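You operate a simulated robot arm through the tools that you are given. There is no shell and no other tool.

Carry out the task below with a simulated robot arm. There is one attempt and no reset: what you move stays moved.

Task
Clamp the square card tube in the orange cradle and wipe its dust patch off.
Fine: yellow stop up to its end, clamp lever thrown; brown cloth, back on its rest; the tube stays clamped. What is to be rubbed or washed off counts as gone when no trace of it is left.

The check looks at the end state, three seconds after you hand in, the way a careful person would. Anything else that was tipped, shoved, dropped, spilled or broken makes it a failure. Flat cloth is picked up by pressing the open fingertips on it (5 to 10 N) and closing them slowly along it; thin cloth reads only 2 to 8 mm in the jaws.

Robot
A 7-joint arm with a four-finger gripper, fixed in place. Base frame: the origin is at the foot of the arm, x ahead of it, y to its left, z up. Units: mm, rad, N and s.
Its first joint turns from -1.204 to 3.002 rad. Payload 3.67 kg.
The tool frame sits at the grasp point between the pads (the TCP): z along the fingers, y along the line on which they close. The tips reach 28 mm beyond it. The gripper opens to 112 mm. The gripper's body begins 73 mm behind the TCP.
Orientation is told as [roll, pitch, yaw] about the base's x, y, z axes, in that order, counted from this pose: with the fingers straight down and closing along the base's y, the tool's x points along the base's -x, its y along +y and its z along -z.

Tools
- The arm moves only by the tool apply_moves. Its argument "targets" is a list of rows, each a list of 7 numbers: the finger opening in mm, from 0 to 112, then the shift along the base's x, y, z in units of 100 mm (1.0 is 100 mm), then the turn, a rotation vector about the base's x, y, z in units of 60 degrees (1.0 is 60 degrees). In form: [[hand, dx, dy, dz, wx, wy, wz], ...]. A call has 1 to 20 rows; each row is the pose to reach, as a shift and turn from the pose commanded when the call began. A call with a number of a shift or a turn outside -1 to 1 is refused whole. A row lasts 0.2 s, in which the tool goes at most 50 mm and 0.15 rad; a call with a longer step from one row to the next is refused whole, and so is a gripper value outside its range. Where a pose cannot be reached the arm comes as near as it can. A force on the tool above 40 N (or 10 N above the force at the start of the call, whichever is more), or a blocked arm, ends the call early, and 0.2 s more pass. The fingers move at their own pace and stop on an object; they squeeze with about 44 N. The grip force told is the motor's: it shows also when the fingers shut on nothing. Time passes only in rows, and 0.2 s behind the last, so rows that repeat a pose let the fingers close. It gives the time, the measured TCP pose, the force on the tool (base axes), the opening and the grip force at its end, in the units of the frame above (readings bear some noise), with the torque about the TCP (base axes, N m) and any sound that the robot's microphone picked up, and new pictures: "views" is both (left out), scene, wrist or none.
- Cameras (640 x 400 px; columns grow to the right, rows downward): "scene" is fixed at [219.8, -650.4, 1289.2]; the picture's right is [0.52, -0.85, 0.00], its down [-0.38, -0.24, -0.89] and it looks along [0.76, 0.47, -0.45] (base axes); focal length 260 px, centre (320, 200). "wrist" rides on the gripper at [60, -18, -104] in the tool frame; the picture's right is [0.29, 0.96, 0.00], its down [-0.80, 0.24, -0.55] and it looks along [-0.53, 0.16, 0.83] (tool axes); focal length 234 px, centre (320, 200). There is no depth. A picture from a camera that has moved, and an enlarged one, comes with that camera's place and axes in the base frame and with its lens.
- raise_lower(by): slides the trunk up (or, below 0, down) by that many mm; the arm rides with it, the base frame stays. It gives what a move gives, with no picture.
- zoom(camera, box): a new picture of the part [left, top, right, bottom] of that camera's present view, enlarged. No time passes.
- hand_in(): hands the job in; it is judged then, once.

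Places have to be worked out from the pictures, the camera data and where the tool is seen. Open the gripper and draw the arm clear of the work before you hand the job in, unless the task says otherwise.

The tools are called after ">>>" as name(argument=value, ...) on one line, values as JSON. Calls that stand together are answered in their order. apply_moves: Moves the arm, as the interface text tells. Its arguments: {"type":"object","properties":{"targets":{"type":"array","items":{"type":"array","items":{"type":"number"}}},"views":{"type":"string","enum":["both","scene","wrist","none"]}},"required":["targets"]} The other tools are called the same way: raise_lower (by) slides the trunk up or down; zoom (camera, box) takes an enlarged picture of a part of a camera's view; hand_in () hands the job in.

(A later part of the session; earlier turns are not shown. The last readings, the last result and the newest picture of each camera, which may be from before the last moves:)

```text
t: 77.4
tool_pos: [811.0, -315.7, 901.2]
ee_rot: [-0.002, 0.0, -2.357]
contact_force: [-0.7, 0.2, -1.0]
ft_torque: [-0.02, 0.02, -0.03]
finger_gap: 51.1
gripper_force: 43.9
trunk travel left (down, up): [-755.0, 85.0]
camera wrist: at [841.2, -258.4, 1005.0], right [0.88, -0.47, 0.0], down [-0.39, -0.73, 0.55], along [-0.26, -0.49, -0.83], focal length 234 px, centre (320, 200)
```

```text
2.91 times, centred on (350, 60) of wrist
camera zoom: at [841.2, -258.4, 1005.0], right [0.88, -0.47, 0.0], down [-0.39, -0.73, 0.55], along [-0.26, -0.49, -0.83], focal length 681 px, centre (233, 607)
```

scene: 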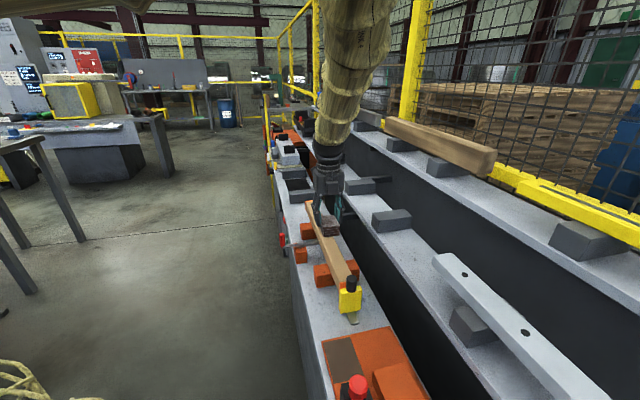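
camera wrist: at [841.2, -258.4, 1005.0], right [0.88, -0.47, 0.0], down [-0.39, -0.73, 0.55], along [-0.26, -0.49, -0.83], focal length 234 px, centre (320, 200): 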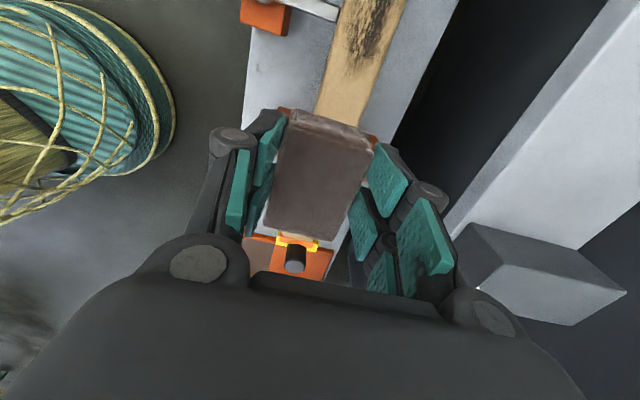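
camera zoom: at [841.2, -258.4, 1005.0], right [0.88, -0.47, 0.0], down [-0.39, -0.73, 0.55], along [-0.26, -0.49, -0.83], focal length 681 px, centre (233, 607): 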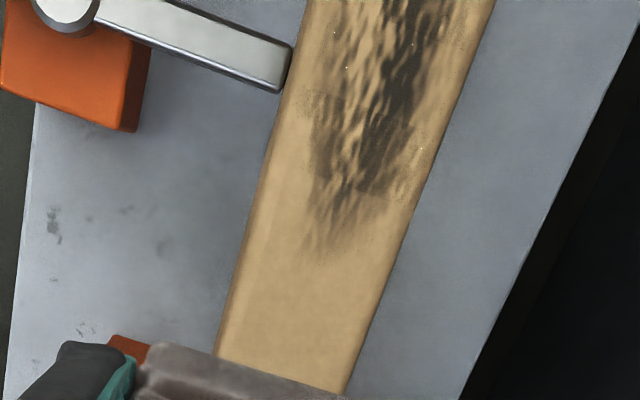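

The patch runs from u≈395 to ≈485 on the tube. I bring the pad over its middle and lower to just above the surface.

>>> apply_moves(targets=[[28, 0.25, 0.18, 0, 0, 0, 0], [28, 0.5, 0.37, 0, 0, 0, 0], [28, 0.73, 0.54, 0, 0, 0, 0], [28, 0.73, 0.54, -0.3, 0, 0, 0], [28, 0.73, 0.54, -0.6, 0, 0, 0], [28, 0.73, 0.54, -0.68, 0, 0, 0], [28, 0.73, 0.54, -0.68, 0, 0, 0]], views="both")

>>> zoom(camera="scene", box=[270, 180, 390, 290])

```text
t: 79.0
tool_pos: [884.6, -260.2, 833.9]
ee_rot: [-0.002, -0.001, -2.355]
contact_force: [1.2, 0.0, -0.4]
ft_torque: [-0.01, 0.03, 0.02]
finger_gap: 51.2
gripper_force: 43.6
trunk travel left (down, up): [-755.0, 85.0]
camera wrist: at [915.1, -204.4, 936.9], right [0.88, -0.47, 0.0], down [-0.39, -0.73, 0.55], along [-0.26, -0.49, -0.83], focal length 234 px, centre (320, 200)
```

scene: 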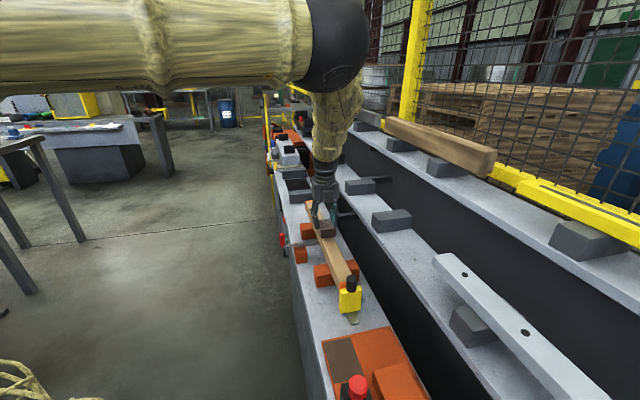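
wrist: 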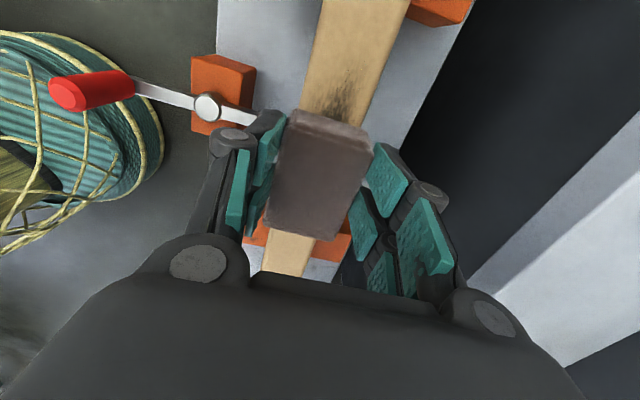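

```text
3.64 times, centred on (330, 235) of scene
camera zoom: at [219.8, -650.4, 1289.2], right [0.52, -0.85, 0.0], down [-0.38, -0.24, -0.89], along [0.76, 0.47, -0.45], focal length 944 px, centre (284, 73)
```

zoom: 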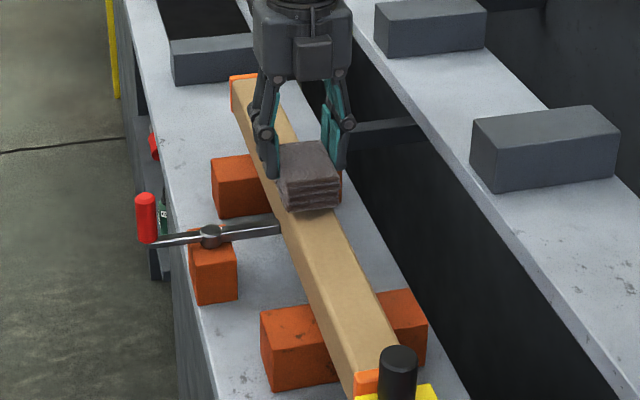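

The pad hovers ~12 mm above the patch. I lower in small steps until a light contact force shows.

>>> apply_moves(targets=[[28, 0, 0, -0.05, 0, 0, 0], [28, 0, 0, -0.08, 0, 0, 0], [28, 0, 0, -0.1, 0, 0, 0], [28, 0, 0, -0.11, 0, 0, 0], [28, 0, 0, -0.11, 0, 0, 0]], views="none")

```text
t: 80.2
tool_pos: [883.6, -261.5, 825.3]
ee_rot: [0.0, 0.001, -2.357]
contact_force: [2.4, -3.2, 18.3]
ft_torque: [-0.31, 0.27, 0.04]
finger_gap: 51.3
gripper_force: 43.9
trunk travel left (down, up): [-755.0, 85.0]
```

Contact at 18 N; a little much. I ease up about 1 mm and then read the force again.

>>> apply_moves(targets=[[28, 0, 0, 0.01, 0, 0, 0], [28, 0, 0, 0.012, 0, 0, 0], [28, 0, 0, 0.012, 0, 0, 0]], views="none")

```text
t: 81.0
tool_pos: [884.6, -260.5, 825.3]
ee_rot: [0.0, 0.0, -2.357]
contact_force: [6.8, -3.4, 17.1]
ft_torque: [-0.17, -0.26, 0.07]
finger_gap: 51.3
gripper_force: 43.6
trunk travel left (down, up): [-755.0, 85.0]
```

>>> apply_moves(targets=[[28, 0, 0, 0.01, 0, 0, 0], [28, 0, 0, 0.015, 0, 0, 0], [28, 0, 0, 0.015, 0, 0, 0]], views="none")

```text
t: 81.8
tool_pos: [883.8, -259.7, 824.5]
ee_rot: [-0.001, -0.001, -2.355]
contact_force: [2.3, -1.4, 8.8]
ft_torque: [0.07, -0.27, -0.02]
finger_gap: 51.4
gripper_force: 44.6
trunk travel left (down, up): [-755.0, 85.0]
```

Now about 9 N. I wipe along the tube in ±40 mm strokes.

>>> apply_moves(targets=[[28, 0.07, 0.07, 0, 0, 0, 0], [28, 0.14, 0.14, 0, 0, 0, 0], [28, 0.21, 0.21, 0, 0, 0, 0], [28, 0.28, 0.28, 0, 0, 0, 0], [28, 0.21, 0.21, 0, 0, 0, 0], [28, 0.14, 0.14, 0, 0, 0, 0], [28, 0.07, 0.07, 0, 0, 0, 0], [28, 0, 0, 0, 0, 0, 0], [28, -0.07, -0.07, 0, 0, 0, 0], [28, -0.14, -0.14, 0, 0, 0, 0], [28, -0.21, -0.21, 0, 0, 0, 0], [28, -0.28, -0.28, 0, 0, 0, 0], [28, -0.21, -0.21, 0, 0, 0, 0], [28, -0.14, -0.14, 0, 0, 0, 0], [28, -0.07, -0.07, 0, 0, 0, 0], [28, 0, 0, 0, 0, 0, 0]], views="both")

```text
t: 85.2
tool_pos: [883.7, -259.3, 825.2]
ee_rot: [-0.002, -0.003, -2.358]
contact_force: [0.3, -0.1, -0.2]
ft_torque: [0.02, -0.04, -0.02]
finger_gap: 51.2
gripper_force: 44.1
trunk travel left (down, up): [-755.0, 85.0]
camera wrist: at [914.6, -203.5, 928.9], right [0.88, -0.47, 0.0], down [-0.39, -0.73, 0.55], along [-0.26, -0.49, -0.83], focal length 234 px, centre (320, 200)
```

scene: 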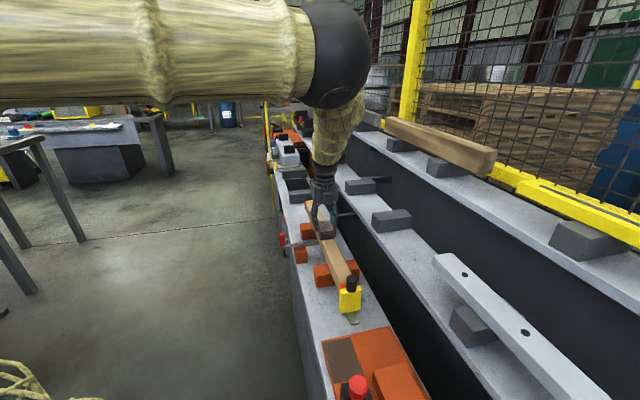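
wrist: 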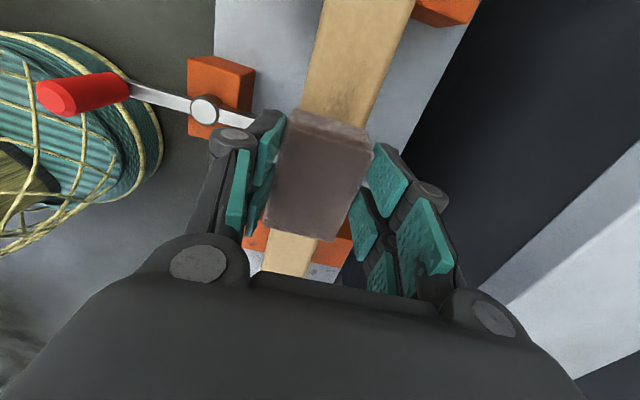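

The visible part of the patch has faded, but contact was lost at the end (0 N). I lower 1.5 mm to restore ~8 N.

>>> apply_moves(targets=[[28, 0, 0, -0.01, 0, 0, 0], [28, 0, 0, -0.015, 0, 0, 0], [28, 0, 0, -0.015, 0, 0, 0]], views="none")

```text
t: 86.0
tool_pos: [884.9, -259.1, 825.4]
ee_rot: [0.001, -0.001, -2.355]
contact_force: [-0.7, -0.7, 10.5]
ft_torque: [-0.02, 0.21, -0.01]
finger_gap: 51.0
gripper_force: 43.3
trunk travel left (down, up): [-755.0, 85.0]
```

Good, 10 N. I make more strokes, with a small sideways offset so the whole width is covered, and check the force midway.

>>> apply_moves(targets=[[28, 0.09, 0.05, 0, 0, 0, 0], [28, 0.16, 0.12, 0, 0, 0, 0], [28, 0.23, 0.19, 0, 0, 0, 0], [28, 0.3, 0.26, 0, 0, 0, 0], [28, 0.35, 0.31, 0, 0, 0, 0], [28, 0.26, 0.3, 0, 0, 0, 0], [28, 0.19, 0.23, 0, 0, 0, 0], [28, 0.12, 0.16, 0, 0, 0, 0], [28, 0.05, 0.09, 0, 0, 0, 0], [28, 0, 0, 0, 0, 0, 0]], views="none")

>>> apply_moves(targets=[[28, -0.05, -0.09, 0, 0, 0, 0], [28, -0.12, -0.16, 0, 0, 0, 0], [28, -0.19, -0.23, 0, 0, 0, 0], [28, -0.26, -0.3, 0, 0, 0, 0], [28, -0.3, -0.26, 0, 0, 0, 0], [28, -0.23, -0.19, 0, 0, 0, 0], [28, -0.16, -0.12, 0, 0, 0, 0], [28, -0.09, -0.05, 0, 0, 0, 0], [28, 0, 0, 0, 0, 0, 0]], views="both")

```text
t: 88.2
tool_pos: [883.6, -260.0, 824.6]
ee_rot: [-0.001, 0.001, -2.354]
contact_force: [3.3, 6.9, 17.0]
ft_torque: [0.22, -0.08, 0.07]
finger_gap: 51.5
gripper_force: 43.4
trunk travel left (down, up): [-755.0, 85.0]
```

```text
t: 90.2
tool_pos: [883.6, -258.9, 824.3]
ee_rot: [0.001, -0.001, -2.353]
contact_force: [-3.2, -2.8, 14.6]
ft_torque: [-0.16, 0.25, -0.03]
finger_gap: 51.6
gripper_force: 43.9
trunk travel left (down, up): [-755.0, 85.0]
camera wrist: at [913.8, -202.6, 928.6], right [0.88, -0.47, 0.0], down [-0.39, -0.73, 0.55], along [-0.26, -0.49, -0.83], focal length 234 px, centre (320, 200)
```

scene: 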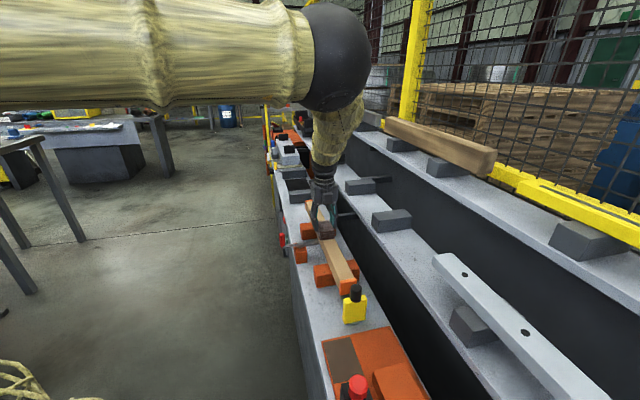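
wrist: 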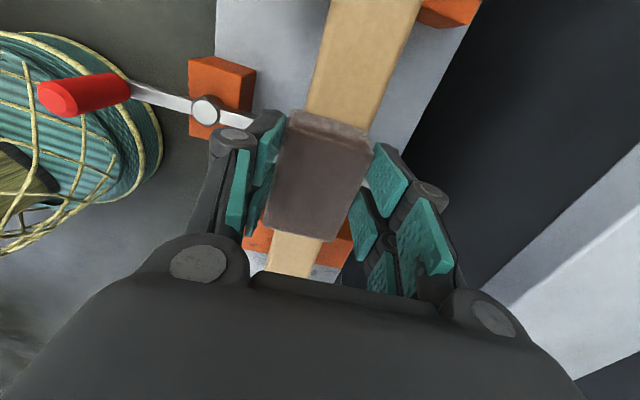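

The stop looks displaced in the scene picture; I zoom in to see what happened to tube and stop.

>>> zoom(camera="scene", box=[270, 190, 390, 330])

>>> zoom(camera="scene", box=[320, 260, 380, 330])

>>> zoom(camera="wrist", box=[180, 0, 460, 150])

```text
2.86 times, centred on (330, 260) of scene
camera zoom: at [219.8, -650.4, 1289.2], right [0.52, -0.85, 0.0], down [-0.38, -0.24, -0.89], along [0.76, 0.47, -0.45], focal length 742 px, centre (291, 29)
```

zoom: 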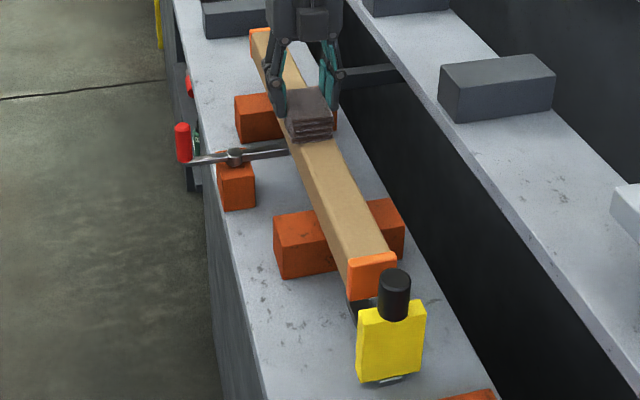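

```text
5.71 times, centred on (350, 295) of scene
camera zoom: at [219.8, -650.4, 1289.2], right [0.52, -0.85, 0.0], down [-0.38, -0.24, -0.89], along [0.76, 0.47, -0.45], focal length 1483 px, centre (149, -343)
```

zoom: 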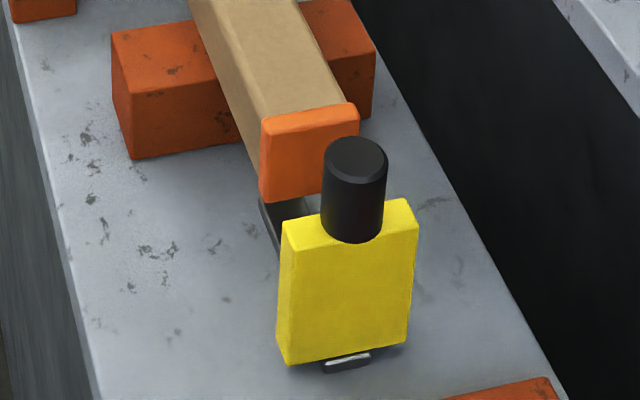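

```text
2.29 times, centred on (320, 75) of wrist
camera zoom: at [913.8, -202.6, 928.6], right [0.88, -0.47, 0.0], down [-0.39, -0.73, 0.55], along [-0.26, -0.49, -0.83], focal length 535 px, centre (320, 486)
```

zoom: 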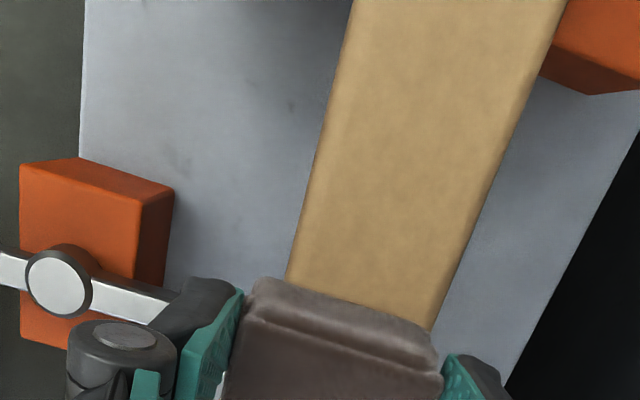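

The wiping at up to 17 N dragged the tube and knocked the stop back to where it was, so the clamp hold is weak. I lift the pad straight up to see the tube, the patch and the lever.

>>> apply_moves(targets=[[28, 0, 0, 0.1, 0, 0, 0], [28, 0, 0, 0.4, 0, 0, 0], [28, 0, 0, 0.8, 0, 0, 0], [28, 0, 0, 1.0, 0, 0, 0]], views="none")

>>> apply_moves(targets=[[28, -0.3, -0.3, 0, 0, 0, 0], [28, -0.6, -0.6, 0, 0, 0, 0], [28, -0.8, -0.8, 0, 0, 0, 0], [28, -0.8, -0.8, 0, 0, 0, 0]], views="both")

>>> zoom(camera="wrist", box=[200, 0, 460, 130])

>>> zoom(camera="scene", box=[270, 190, 390, 330])

```text
t: 91.2
tool_pos: [883.7, -261.3, 924.3]
ee_rot: [-0.001, -0.001, -2.357]
contact_force: [-0.7, -0.5, -0.5]
ft_torque: [0.06, -0.03, 0.01]
finger_gap: 51.0
gripper_force: 43.8
trunk travel left (down, up): [-755.0, 85.0]
```

```text
t: 92.2
tool_pos: [804.6, -341.2, 923.8]
ee_rot: [-0.003, -0.002, -2.356]
contact_force: [0.7, -1.0, -1.4]
ft_torque: [0.02, 0.02, 0.0]
finger_gap: 51.2
gripper_force: 44.4
trunk travel left (down, up): [-755.0, 85.0]
camera wrist: at [835.5, -284.2, 1026.8], right [0.88, -0.47, 0.0], down [-0.39, -0.73, 0.55], along [-0.26, -0.49, -0.83], focal length 234 px, centre (320, 200)
```

scene: 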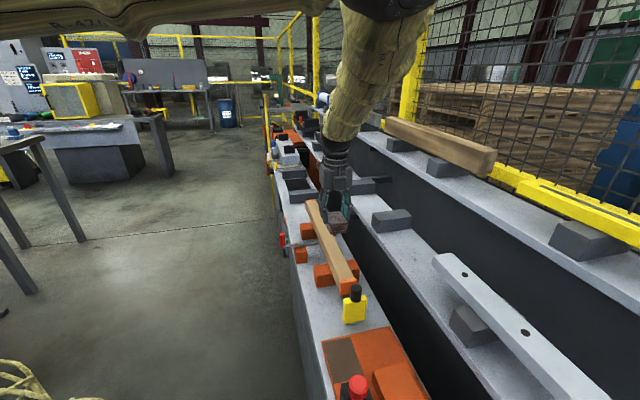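
wrist: 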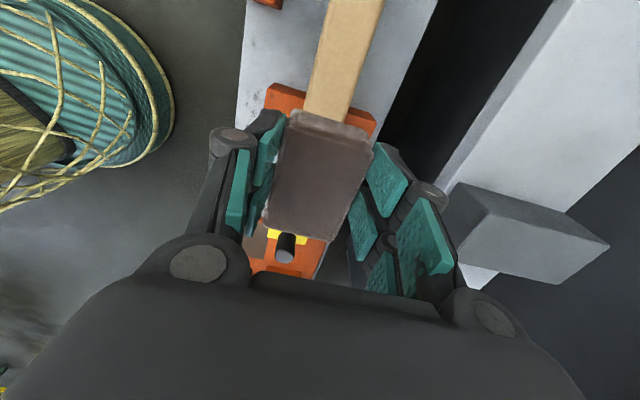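

```text
2.46 times, centred on (330, 65) of wrist
camera zoom: at [835.5, -284.2, 1026.8], right [0.88, -0.47, 0.0], down [-0.39, -0.73, 0.55], along [-0.26, -0.49, -0.83], focal length 576 px, centre (295, 532)
```

zoom: 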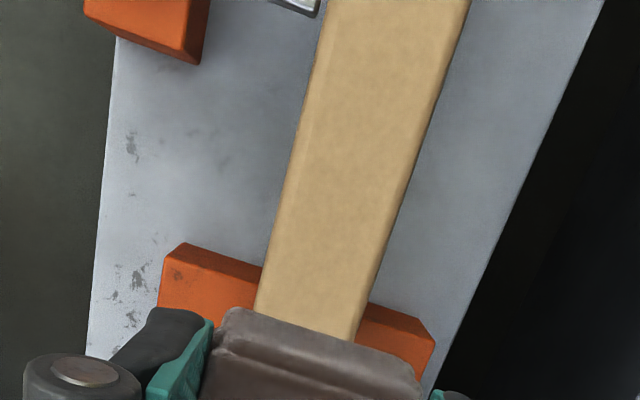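

```text
2.86 times, centred on (330, 260) of scene
camera zoom: at [219.8, -650.4, 1289.2], right [0.52, -0.85, 0.0], down [-0.38, -0.24, -0.89], along [0.76, 0.47, -0.45], focal length 742 px, centre (291, 29)
```

zoom: 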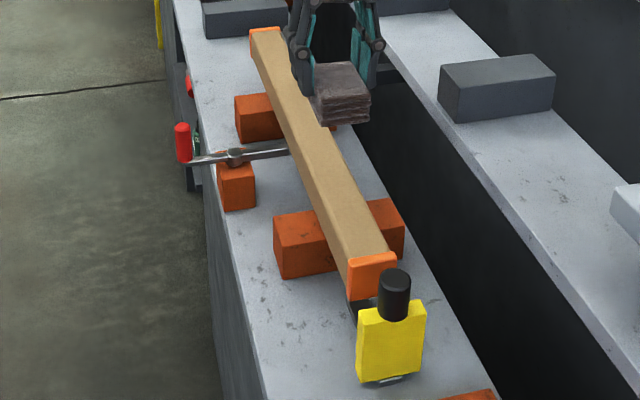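

The patch seems gone. I zoom in strongly on the tube's top to look for traces.

>>> zoom(camera="scene", box=[300, 195, 350, 250])

>>> zoom(camera="wrist", box=[290, 0, 400, 70])

```text
7.27 times, centred on (325, 222) of scene
camera zoom: at [219.8, -650.4, 1289.2], right [0.52, -0.85, 0.0], down [-0.38, -0.24, -0.89], along [0.76, 0.47, -0.45], focal length 1888 px, centre (284, 36)
```

zoom: 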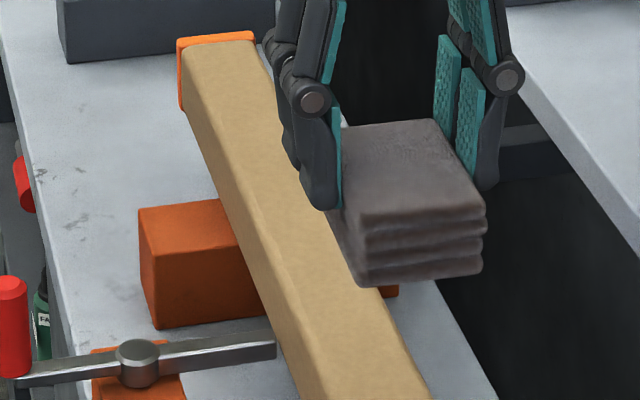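

```text
5.71 times, centred on (345, 35) of wrist
camera zoom: at [835.5, -284.2, 1026.8], right [0.88, -0.47, 0.0], down [-0.39, -0.73, 0.55], along [-0.26, -0.49, -0.83], focal length 1338 px, centre (177, 1143)
```

zoom: 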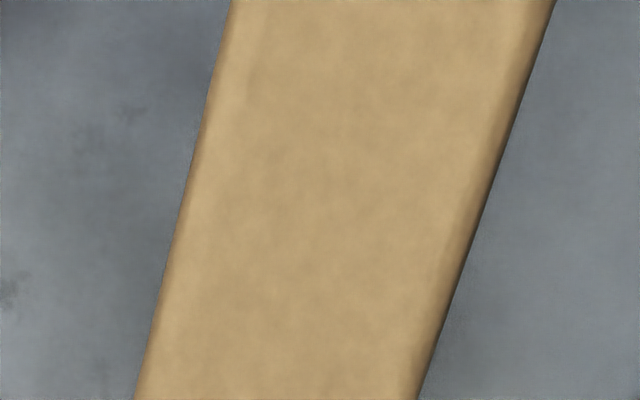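

The dust is gone from the visible top. Measured in one view, the cradle's axis (both blocks and the rail) is at w≈814.5, so the tube had been ~5 mm off axis; I'll return the cloth first, then reopen the lever, reseat the tube precisely and clamp again.

>>> apply_moves(targets=[[28, -0.35, -0.22, 0, 0, 0, 0], [28, -0.7, -0.44, 0, 0, 0, 0], [28, -1.0, -0.63, 0, 0, 0, 0], [28, -1.0, -0.63, 0, 0, 0, 0]], views="none")

>>> apply_moves(targets=[[28, -0.35, -0.22, 0, 0, 0, 0], [28, -0.7, -0.44, 0, 0, 0, 0], [28, -1.0, -0.63, 0, 0, 0, 0], [28, -1.0, -0.63, 0, 0, 0, 0]], views="none")

>>> apply_moves(targets=[[28, -0.33, -0.215, 0, 0, 0, 0], [28, -0.33, -0.215, -0.3, 0, 0, 0], [28, -0.33, -0.215, -0.6, 0, 0, 0], [28, -0.33, -0.215, -0.9, 0, 0, 0], [28, -0.33, -0.215, -0.9, 0, 0, 0]], views="both")

```text
t: 93.2
tool_pos: [704.0, -402.9, 923.2]
ee_rot: [0.0, -0.003, -2.355]
contact_force: [0.0, -0.4, -0.1]
ft_torque: [0.03, 0.01, -0.02]
finger_gap: 51.3
gripper_force: 44.3
trunk travel left (down, up): [-755.0, 85.0]
```

```text
t: 94.2
tool_pos: [606.2, -465.6, 924.0]
ee_rot: [-0.002, -0.001, -2.357]
contact_force: [0.1, 1.4, -0.5]
ft_torque: [-0.01, 0.04, 0.0]
finger_gap: 51.2
gripper_force: 44.0
trunk travel left (down, up): [-755.0, 85.0]
```

```text
t: 95.4
tool_pos: [569.7, -490.4, 833.4]
ee_rot: [-0.002, -0.001, -2.357]
contact_force: [0.1, -0.6, -0.3]
ft_torque: [0.08, -0.02, 0.0]
finger_gap: 51.3
gripper_force: 43.5
trunk travel left (down, up): [-755.0, 85.0]
camera wrist: at [601.0, -434.2, 937.3], right [0.88, -0.47, 0.0], down [-0.39, -0.73, 0.55], along [-0.26, -0.49, -0.83], focal length 234 px, centre (320, 200)
```

scene: 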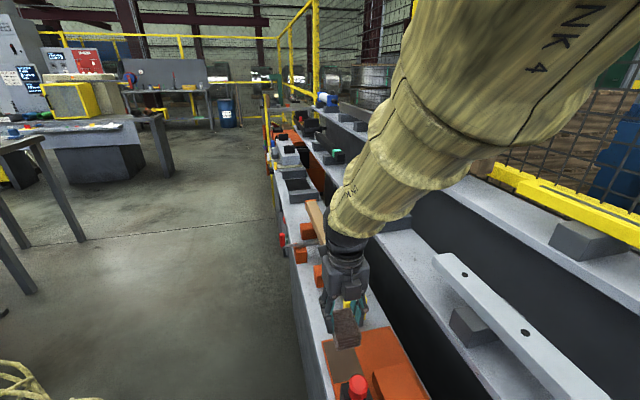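
wrist: 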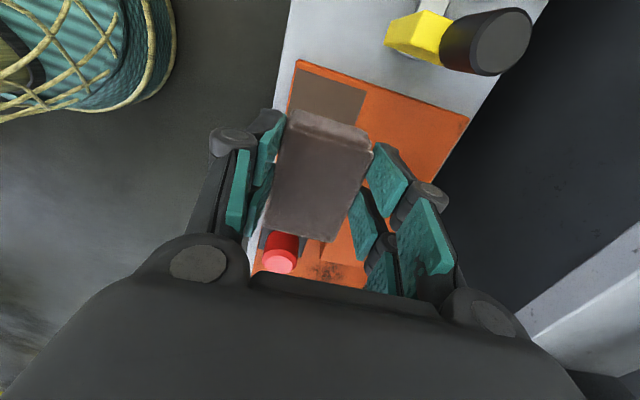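

The pad is over its mat. I lower it to just above, then feel for contact.

>>> apply_moves(targets=[[28, 0.01, 0.01, -0.3, 0, 0, 0], [28, 0.01, 0.01, -0.6, 0, 0, 0], [28, 0.01, 0.01, -0.8, 0, 0, 0], [28, 0.01, 0.01, -0.88, 0, 0, 0], [28, 0.01, 0.01, -0.88, 0, 0, 0]], views="none")

>>> apply_moves(targets=[[28, 0, 0, -0.02, 0, 0, 0], [28, 0, 0, -0.035, 0, 0, 0], [28, 0, 0, -0.04, 0, 0, 0]], views="both")

>>> zoom(camera="scene", box=[300, 300, 420, 400])

```text
t: 96.6
tool_pos: [572.1, -488.6, 745.7]
ee_rot: [0.0, -0.003, -2.356]
contact_force: [0.1, 0.3, -0.2]
ft_torque: [0.01, -0.01, 0.01]
finger_gap: 50.9
gripper_force: 43.5
trunk travel left (down, up): [-755.0, 85.0]
```

```text
t: 97.4
tool_pos: [573.2, -488.6, 741.2]
ee_rot: [-0.002, -0.001, -2.357]
contact_force: [-0.1, 0.0, -0.1]
ft_torque: [0.0, -0.04, -0.02]
finger_gap: 51.1
gripper_force: 44.1
trunk travel left (down, up): [-755.0, 85.0]
camera wrist: at [603.1, -430.9, 845.4], right [0.88, -0.47, 0.0], down [-0.39, -0.73, 0.55], along [-0.26, -0.49, -0.83], focal length 234 px, centre (320, 200)
```

scene: 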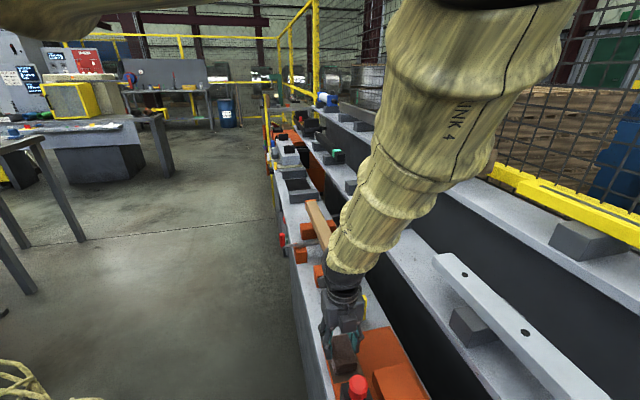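
wrist: 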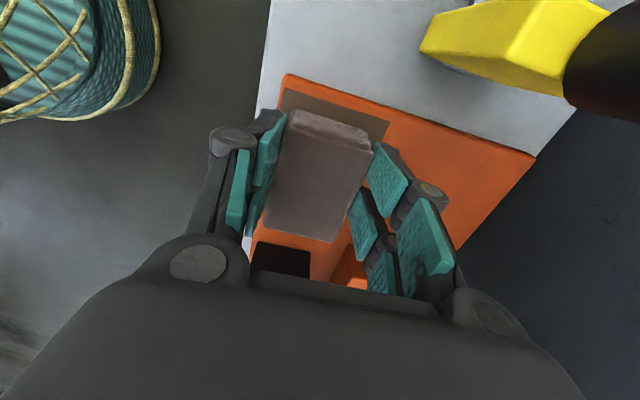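

```text
4.00 times, centred on (360, 350) of scene
camera zoom: at [219.8, -650.4, 1289.2], right [0.52, -0.85, 0.0], down [-0.38, -0.24, -0.89], along [0.76, 0.47, -0.45], focal length 1038 px, centre (160, -400)
```

zoom: 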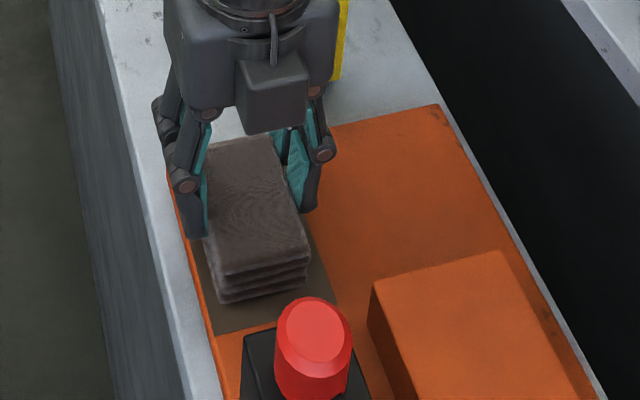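

No contact yet; I go down another 1–2 mm.

>>> apply_moves(targets=[[28, 0, 0, -0.01, 0, 0, 0], [28, 0, 0, -0.015, 0, 0, 0], [28, 0, 0, -0.015, 0, 0, 0]], views="none")

```text
t: 98.2
tool_pos: [572.4, -486.1, 740.9]
ee_rot: [0.0, -0.001, -2.356]
contact_force: [1.0, -2.5, 10.0]
ft_torque: [0.03, -0.07, -0.03]
finger_gap: 51.2
gripper_force: 44.0
trunk travel left (down, up): [-755.0, 85.0]
```

Contact with the mat (10 N). I release the pad slowly and rise.

>>> apply_moves(targets=[[56, 0, 0, 0.005, 0, 0, 0], [64, 0, 0, 0.005, 0, 0, 0], [80, 0, 0, 0.005, 0, 0, 0], [80, 0, 0, 0.2, 0, 0, 0], [80, 0, 0, 0.6, 0, 0, 0], [80, 0, 0, 1.0, 0, 0, 0], [80, 0, 0, 1.0, 0, 0, 0]], views="both")

>>> zoom(camera="scene", box=[300, 260, 420, 400])

>>> zoom(camera="wrist", box=[220, 0, 540, 200])

```text
t: 99.8
tool_pos: [572.1, -488.1, 839.1]
ee_rot: [-0.002, -0.002, -2.356]
contact_force: [0.0, -0.6, -0.8]
ft_torque: [-0.02, 0.0, 0.01]
finger_gap: 80.0
gripper_force: 0.0
trunk travel left (down, up): [-755.0, 85.0]
camera wrist: at [603.7, -432.3, 943.1], right [0.88, -0.47, 0.0], down [-0.39, -0.73, 0.55], along [-0.26, -0.49, -0.83], focal length 234 px, centre (320, 200)
```

scene: 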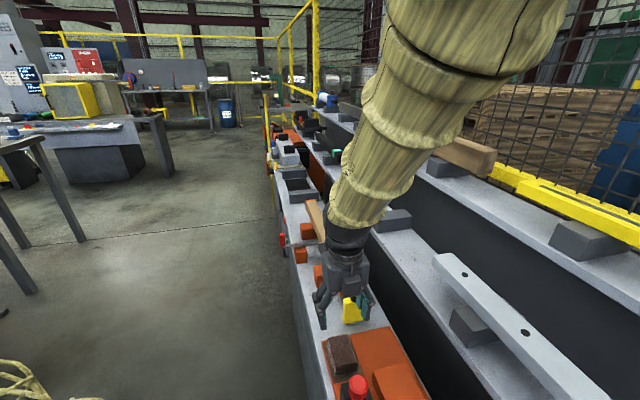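
wrist: 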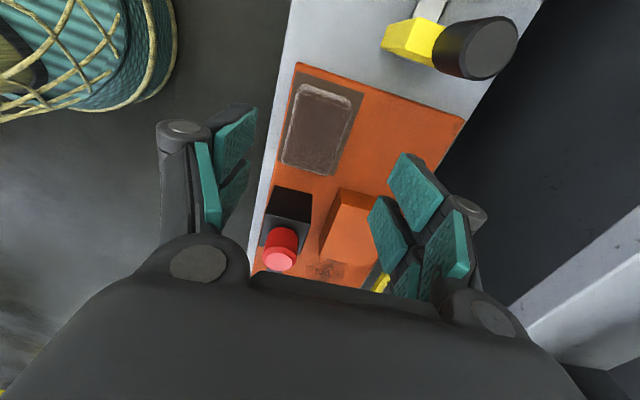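

```text
2.86 times, centred on (360, 330) of scene
camera zoom: at [219.8, -650.4, 1289.2], right [0.52, -0.85, 0.0], down [-0.38, -0.24, -0.89], along [0.76, 0.47, -0.45], focal length 742 px, centre (206, -171)
```

zoom: 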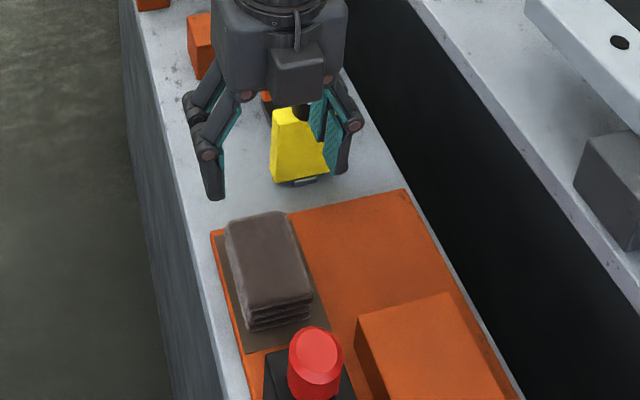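

```text
2.00 times, centred on (380, 100) of wrist
camera zoom: at [603.7, -432.3, 943.1], right [0.88, -0.47, 0.0], down [-0.39, -0.73, 0.55], along [-0.26, -0.49, -0.83], focal length 468 px, centre (200, 400)
```

zoom: 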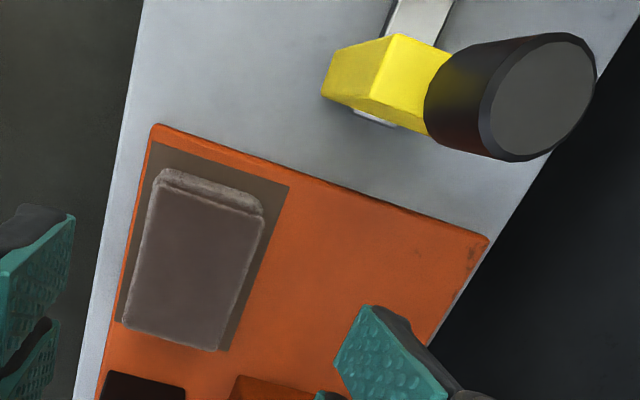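

The cloth lies properly on its rest. I go back over the tube to inspect its top and exact pose.

>>> apply_moves(targets=[[80, 0.1, 0.1, 0.4, 0, 0, 0], [40, 0.35, 0.3, 0.8, 0, 0, 0], [0, 0.65, 0.55, 0.8, 0, 0, 0], [0, 0.95, 0.8, 0.8, 0, 0, 0], [0, 1.0, 0.85, 0.8, 0, 0, 0]], views="none")

>>> apply_moves(targets=[[0, 0.3, 0.25, 0, 0, 0, 0], [0, 0.6, 0.5, 0, 0, 0, 0], [0, 0.9, 0.75, 0, 0, 0, 0], [0, 1.0, 0.85, 0, 0, 0, 0]], views="none")

>>> apply_moves(targets=[[0, 0.3, 0.25, 0, 0, 0, 0], [0, 0.6, 0.5, 0, 0, 0, 0], [0, 0.6, 0.5, 0, 0, 0, 0]], views="both")

>>> zoom(camera="wrist", box=[200, 0, 480, 150])

>>> zoom(camera="scene", box=[280, 190, 380, 310])

```text
refused: row 2 steps farther than a row can; nothing moved
```

```text
t: 100.8
tool_pos: [671.3, -402.1, 839.3]
ee_rot: [-0.001, -0.002, -2.357]
contact_force: [0.0, -0.5, 0.1]
ft_torque: [0.0, 0.03, -0.02]
finger_gap: 0.0
gripper_force: 35.6
trunk travel left (down, up): [-755.0, 85.0]
```

```text
t: 101.6
tool_pos: [732.0, -352.4, 839.8]
ee_rot: [-0.001, -0.001, -2.354]
contact_force: [0.1, -0.6, -0.3]
ft_torque: [-0.03, 0.01, 0.02]
finger_gap: 0.0
gripper_force: 35.4
trunk travel left (down, up): [-755.0, 85.0]
camera wrist: at [762.3, -296.7, 943.3], right [0.88, -0.47, 0.0], down [-0.39, -0.73, 0.55], along [-0.26, -0.49, -0.83], focal length 234 px, centre (320, 200)
```

scene: 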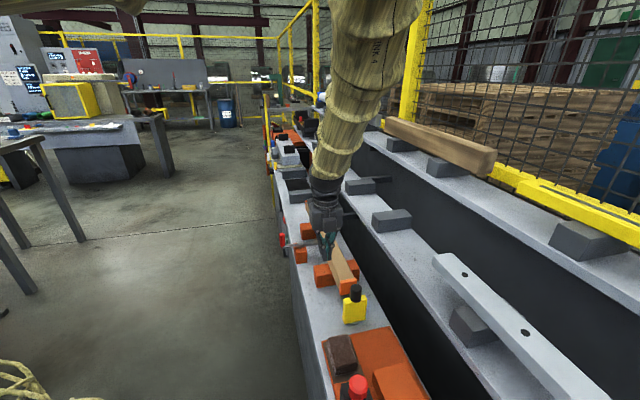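
wrist: 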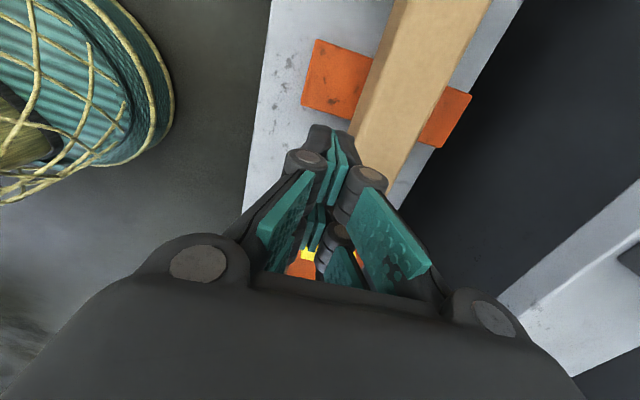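

```text
2.29 times, centred on (340, 75) of wrist
camera zoom: at [762.3, -296.7, 943.3], right [0.88, -0.47, 0.0], down [-0.39, -0.73, 0.55], along [-0.26, -0.49, -0.83], focal length 535 px, centre (274, 486)
```

zoom: 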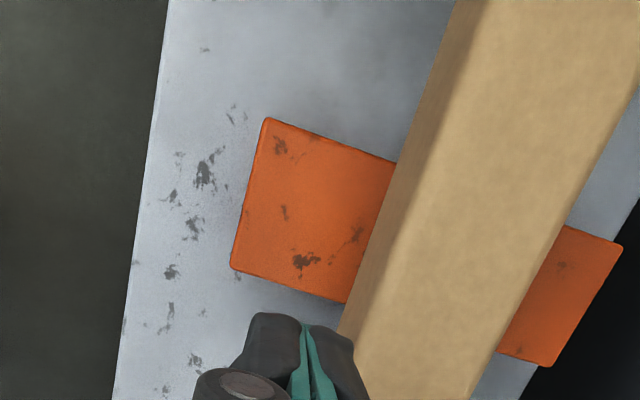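

```text
3.33 times, centred on (330, 250) of scene
camera zoom: at [219.8, -650.4, 1289.2], right [0.52, -0.85, 0.0], down [-0.38, -0.24, -0.89], along [0.76, 0.47, -0.45], focal length 865 px, centre (287, 33)
```

zoom: 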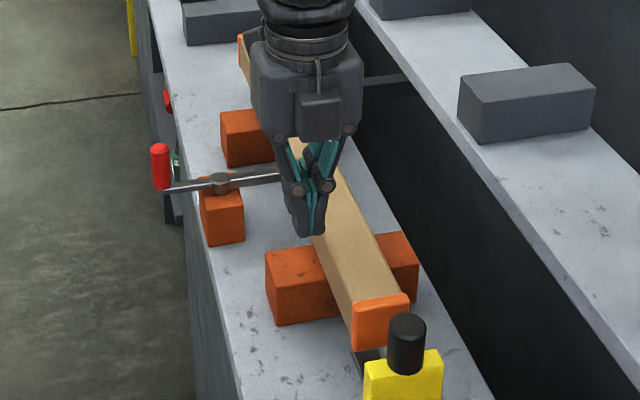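

From here block 1 spans w 746–877 (centre ≈812) and the tube lies within ~1–2 mm of that axis, but ~10 mm too far along +u with the stop back at its start. I go to the lever handle to reopen it first.

>>> apply_moves(targets=[[0, 0, 0, 0.4, 0, 0, 0], [0, 0.1, 0.4, 0.4, 0, 0, 0], [0, 0.2, 0.8, 0.4, 0, 0, 0], [0, 0.25, 1.0, 0.4, 0, 0, 0]], views="none")

>>> apply_moves(targets=[[0, 0.1, 0.4, 0, 0, 0, 0], [30, 0.1, 0.7, 0, 0, 0, 0], [60, 0.1, 0.7, 0, 0, 0, 0]], views="both")

>>> zoom(camera="wrist", box=[200, 0, 480, 200])

>>> zoom(camera="scene", box=[280, 190, 380, 310])

```text
t: 102.6
tool_pos: [757.6, -250.6, 880.0]
ee_rot: [-0.001, -0.003, -2.357]
contact_force: [0.5, -0.1, -0.2]
ft_torque: [-0.02, 0.01, -0.01]
finger_gap: 0.0
gripper_force: 35.9
trunk travel left (down, up): [-755.0, 85.0]
```

```text
t: 103.4
tool_pos: [766.3, -182.4, 880.3]
ee_rot: [-0.002, -0.002, -2.356]
contact_force: [0.3, -0.6, 0.9]
ft_torque: [-0.02, 0.02, -0.04]
finger_gap: 60.2
gripper_force: 0.0
trunk travel left (down, up): [-755.0, 85.0]
camera wrist: at [797.1, -125.8, 983.7], right [0.88, -0.47, 0.0], down [-0.39, -0.73, 0.55], along [-0.26, -0.49, -0.83], focal length 234 px, centre (320, 200)
```

scene: 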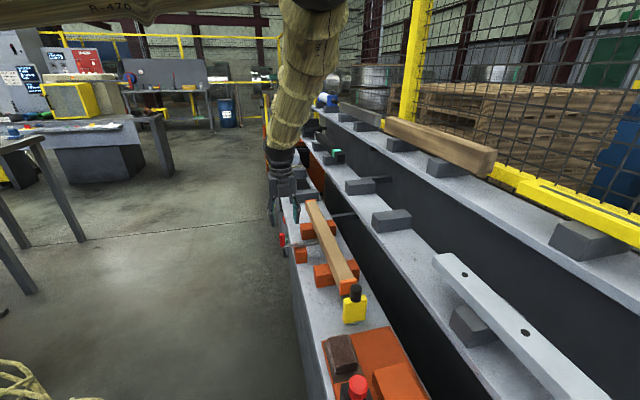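
wrist: 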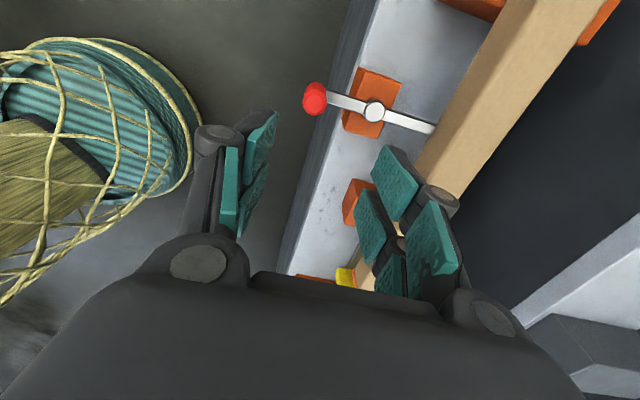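

```text
2.00 times, centred on (340, 100) of wrist
camera zoom: at [797.1, -125.8, 983.7], right [0.88, -0.47, 0.0], down [-0.39, -0.73, 0.55], along [-0.26, -0.49, -0.83], focal length 468 px, centre (280, 400)
```

zoom: 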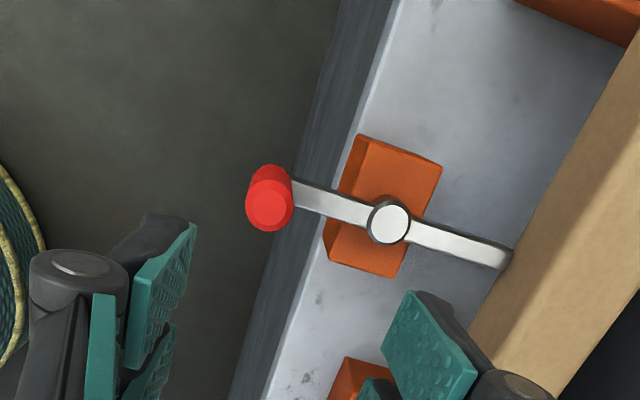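

```text
3.33 times, centred on (330, 250) of scene
camera zoom: at [219.8, -650.4, 1289.2], right [0.52, -0.85, 0.0], down [-0.38, -0.24, -0.89], along [0.76, 0.47, -0.45], focal length 865 px, centre (287, 33)
```

zoom: 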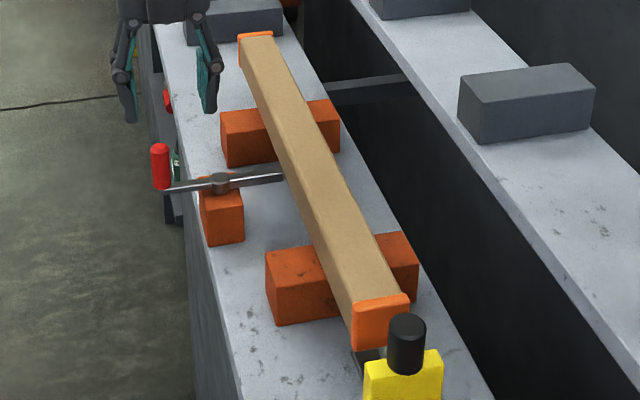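

The dust patch is completely gone. The handle stands at u≈438.5, w≈659 (exactly 90° about the pivot at 438.4, 718.7). I grip the red post from above to swing the lever back open along its arc.

>>> apply_moves(targets=[[60, 0.096, 0.266, 0, 0, 0, 0], [60, 0.096, 0.266, -0.3, 0, 0, 0], [60, 0.096, 0.266, -0.6, 0, 0, 0], [60, 0.096, 0.266, -0.9, 0, 0, 0], [60, 0.096, 0.266, -0.92, 0, 0, 0], [40, 0.096, 0.266, -0.92, 0, 0, 0], [25, 0.096, 0.266, -0.92, 0, 0, 0], [12, 0.096, 0.266, -0.92, 0, 0, 0], [12, 0.096, 0.266, -0.92, 0, 0, 0]], views="both")

>>> zoom(camera="scene", box=[260, 190, 360, 290])

```text
t: 105.4
tool_pos: [777.5, -156.5, 788.6]
ee_rot: [-0.003, -0.001, -2.356]
contact_force: [5.3, -2.7, -2.4]
ft_torque: [-0.05, -0.19, 0.03]
finger_gap: 18.0
gripper_force: 45.3
trunk travel left (down, up): [-755.0, 85.0]
camera wrist: at [807.4, -99.6, 891.8], right [0.88, -0.47, 0.0], down [-0.39, -0.73, 0.55], along [-0.26, -0.49, -0.83], focal length 234 px, centre (320, 200)
```

scene: 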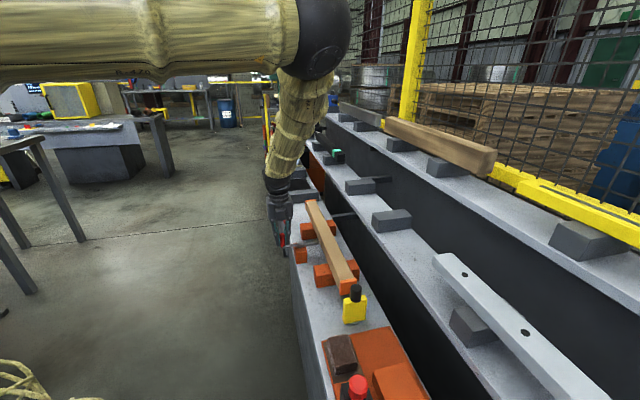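
wrist: 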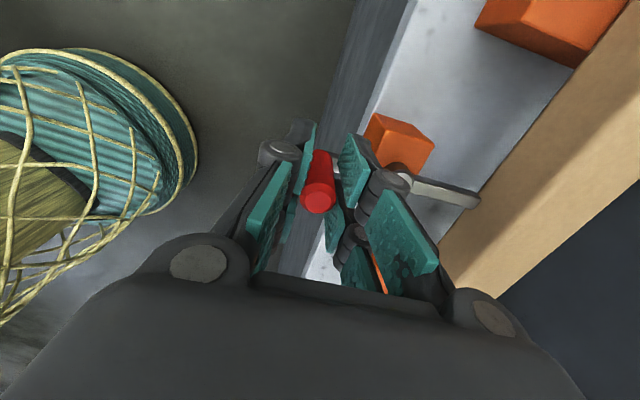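

```text
4.00 times, centred on (310, 240) of scene
camera zoom: at [219.8, -650.4, 1289.2], right [0.52, -0.85, 0.0], down [-0.38, -0.24, -0.89], along [0.76, 0.47, -0.45], focal length 1038 px, centre (360, 40)
```

zoom: 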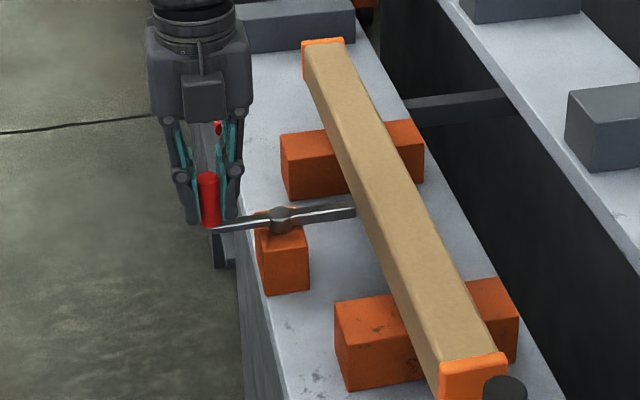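

The post is held (18 mm). I swing the lever back along its arc (90° → 50° first).

>>> apply_moves(targets=[[12, 0.04, 0.035, 0, 0, 0, 0], [12, 0.079, 0.067, 0, 0, 0, 0], [12, 0.125, 0.094, 0, 0, 0, 0], [12, 0.17, 0.119, 0, 0, 0, 0], [12, 0.22, 0.137, 0, 0, 0, 0], [12, 0.267, 0.154, 0, 0, 0, 0], [12, 0.318, 0.163, 0, 0, 0, 0], [12, 0.368, 0.172, 0, 0, 0, 0]], views="scene")

>>> zoom(camera="scene", box=[260, 190, 360, 290])

```text
t: 107.2
tool_pos: [814.8, -141.3, 787.9]
ee_rot: [0.001, 0.0, -2.358]
contact_force: [-6.2, -29.4, 0.0]
ft_torque: [-0.61, -0.21, -0.37]
finger_gap: 15.2
gripper_force: 45.0
trunk travel left (down, up): [-755.0, 85.0]
```

scene: 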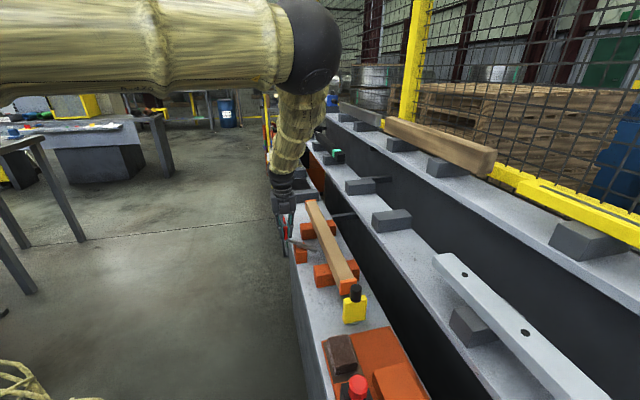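

```text
4.00 times, centred on (310, 240) of scene
camera zoom: at [219.8, -650.4, 1289.2], right [0.52, -0.85, 0.0], down [-0.38, -0.24, -0.89], along [0.76, 0.47, -0.45], focal length 1038 px, centre (360, 40)
```

zoom: 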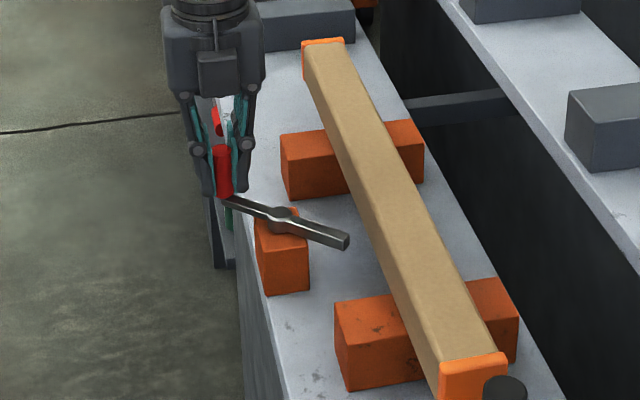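

The lever is about half open. I loosen the grip slightly and push it the rest of the way with the inner finger face.

>>> apply_moves(targets=[[24, 0, 0, 0, 0, 0, 0], [24, 0.05, 0, 0, 0, 0, 0], [24, 0.105, 0, 0, 0, 0, 0], [24, 0.155, -0.01, 0, 0, 0, 0], [24, 0.206, -0.018, 0, 0, 0, 0], [24, 0.245, -0.03, 0, 0, 0, 0], [24, 0.285, -0.044, 0, 0, 0, 0], [24, 0.31, -0.06, 0, 0, 0, 0]], views="both")

>>> zoom(camera="scene", box=[260, 190, 360, 290])

```text
t: 109.0
tool_pos: [844.6, -144.0, 788.2]
ee_rot: [-0.002, 0.0, -2.355]
contact_force: [0.2, 0.1, 1.1]
ft_torque: [0.02, 0.0, 0.02]
finger_gap: 24.0
gripper_force: 0.0
trunk travel left (down, up): [-755.0, 85.0]
camera wrist: at [875.2, -87.2, 892.0], right [0.88, -0.47, 0.0], down [-0.39, -0.73, 0.55], along [-0.26, -0.49, -0.83], focal length 234 px, centre (320, 200)
```

scene: 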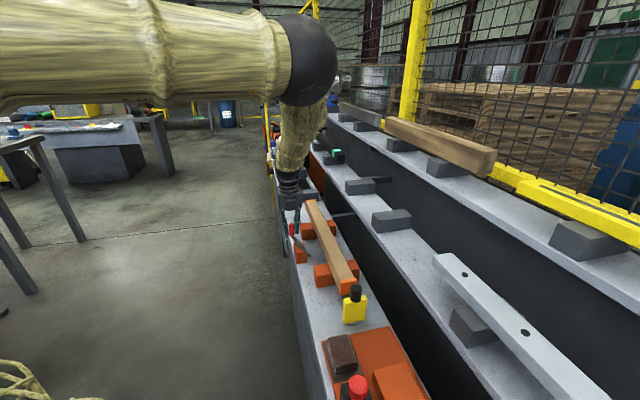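
wrist: 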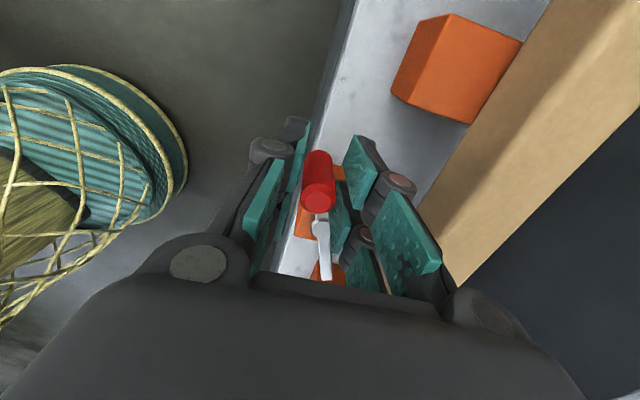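

```text
4.00 times, centred on (310, 240) of scene
camera zoom: at [219.8, -650.4, 1289.2], right [0.52, -0.85, 0.0], down [-0.38, -0.24, -0.89], along [0.76, 0.47, -0.45], focal length 1038 px, centre (360, 40)
```

zoom: 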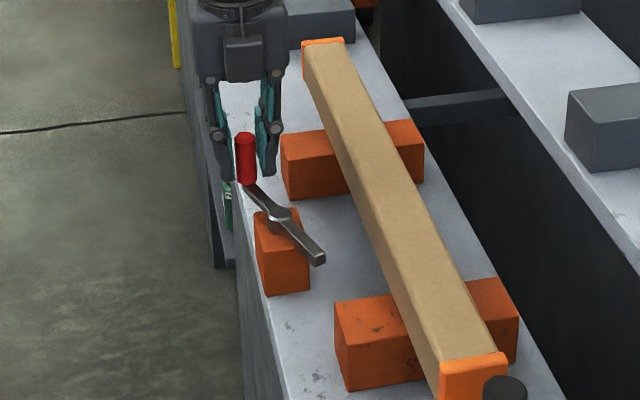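

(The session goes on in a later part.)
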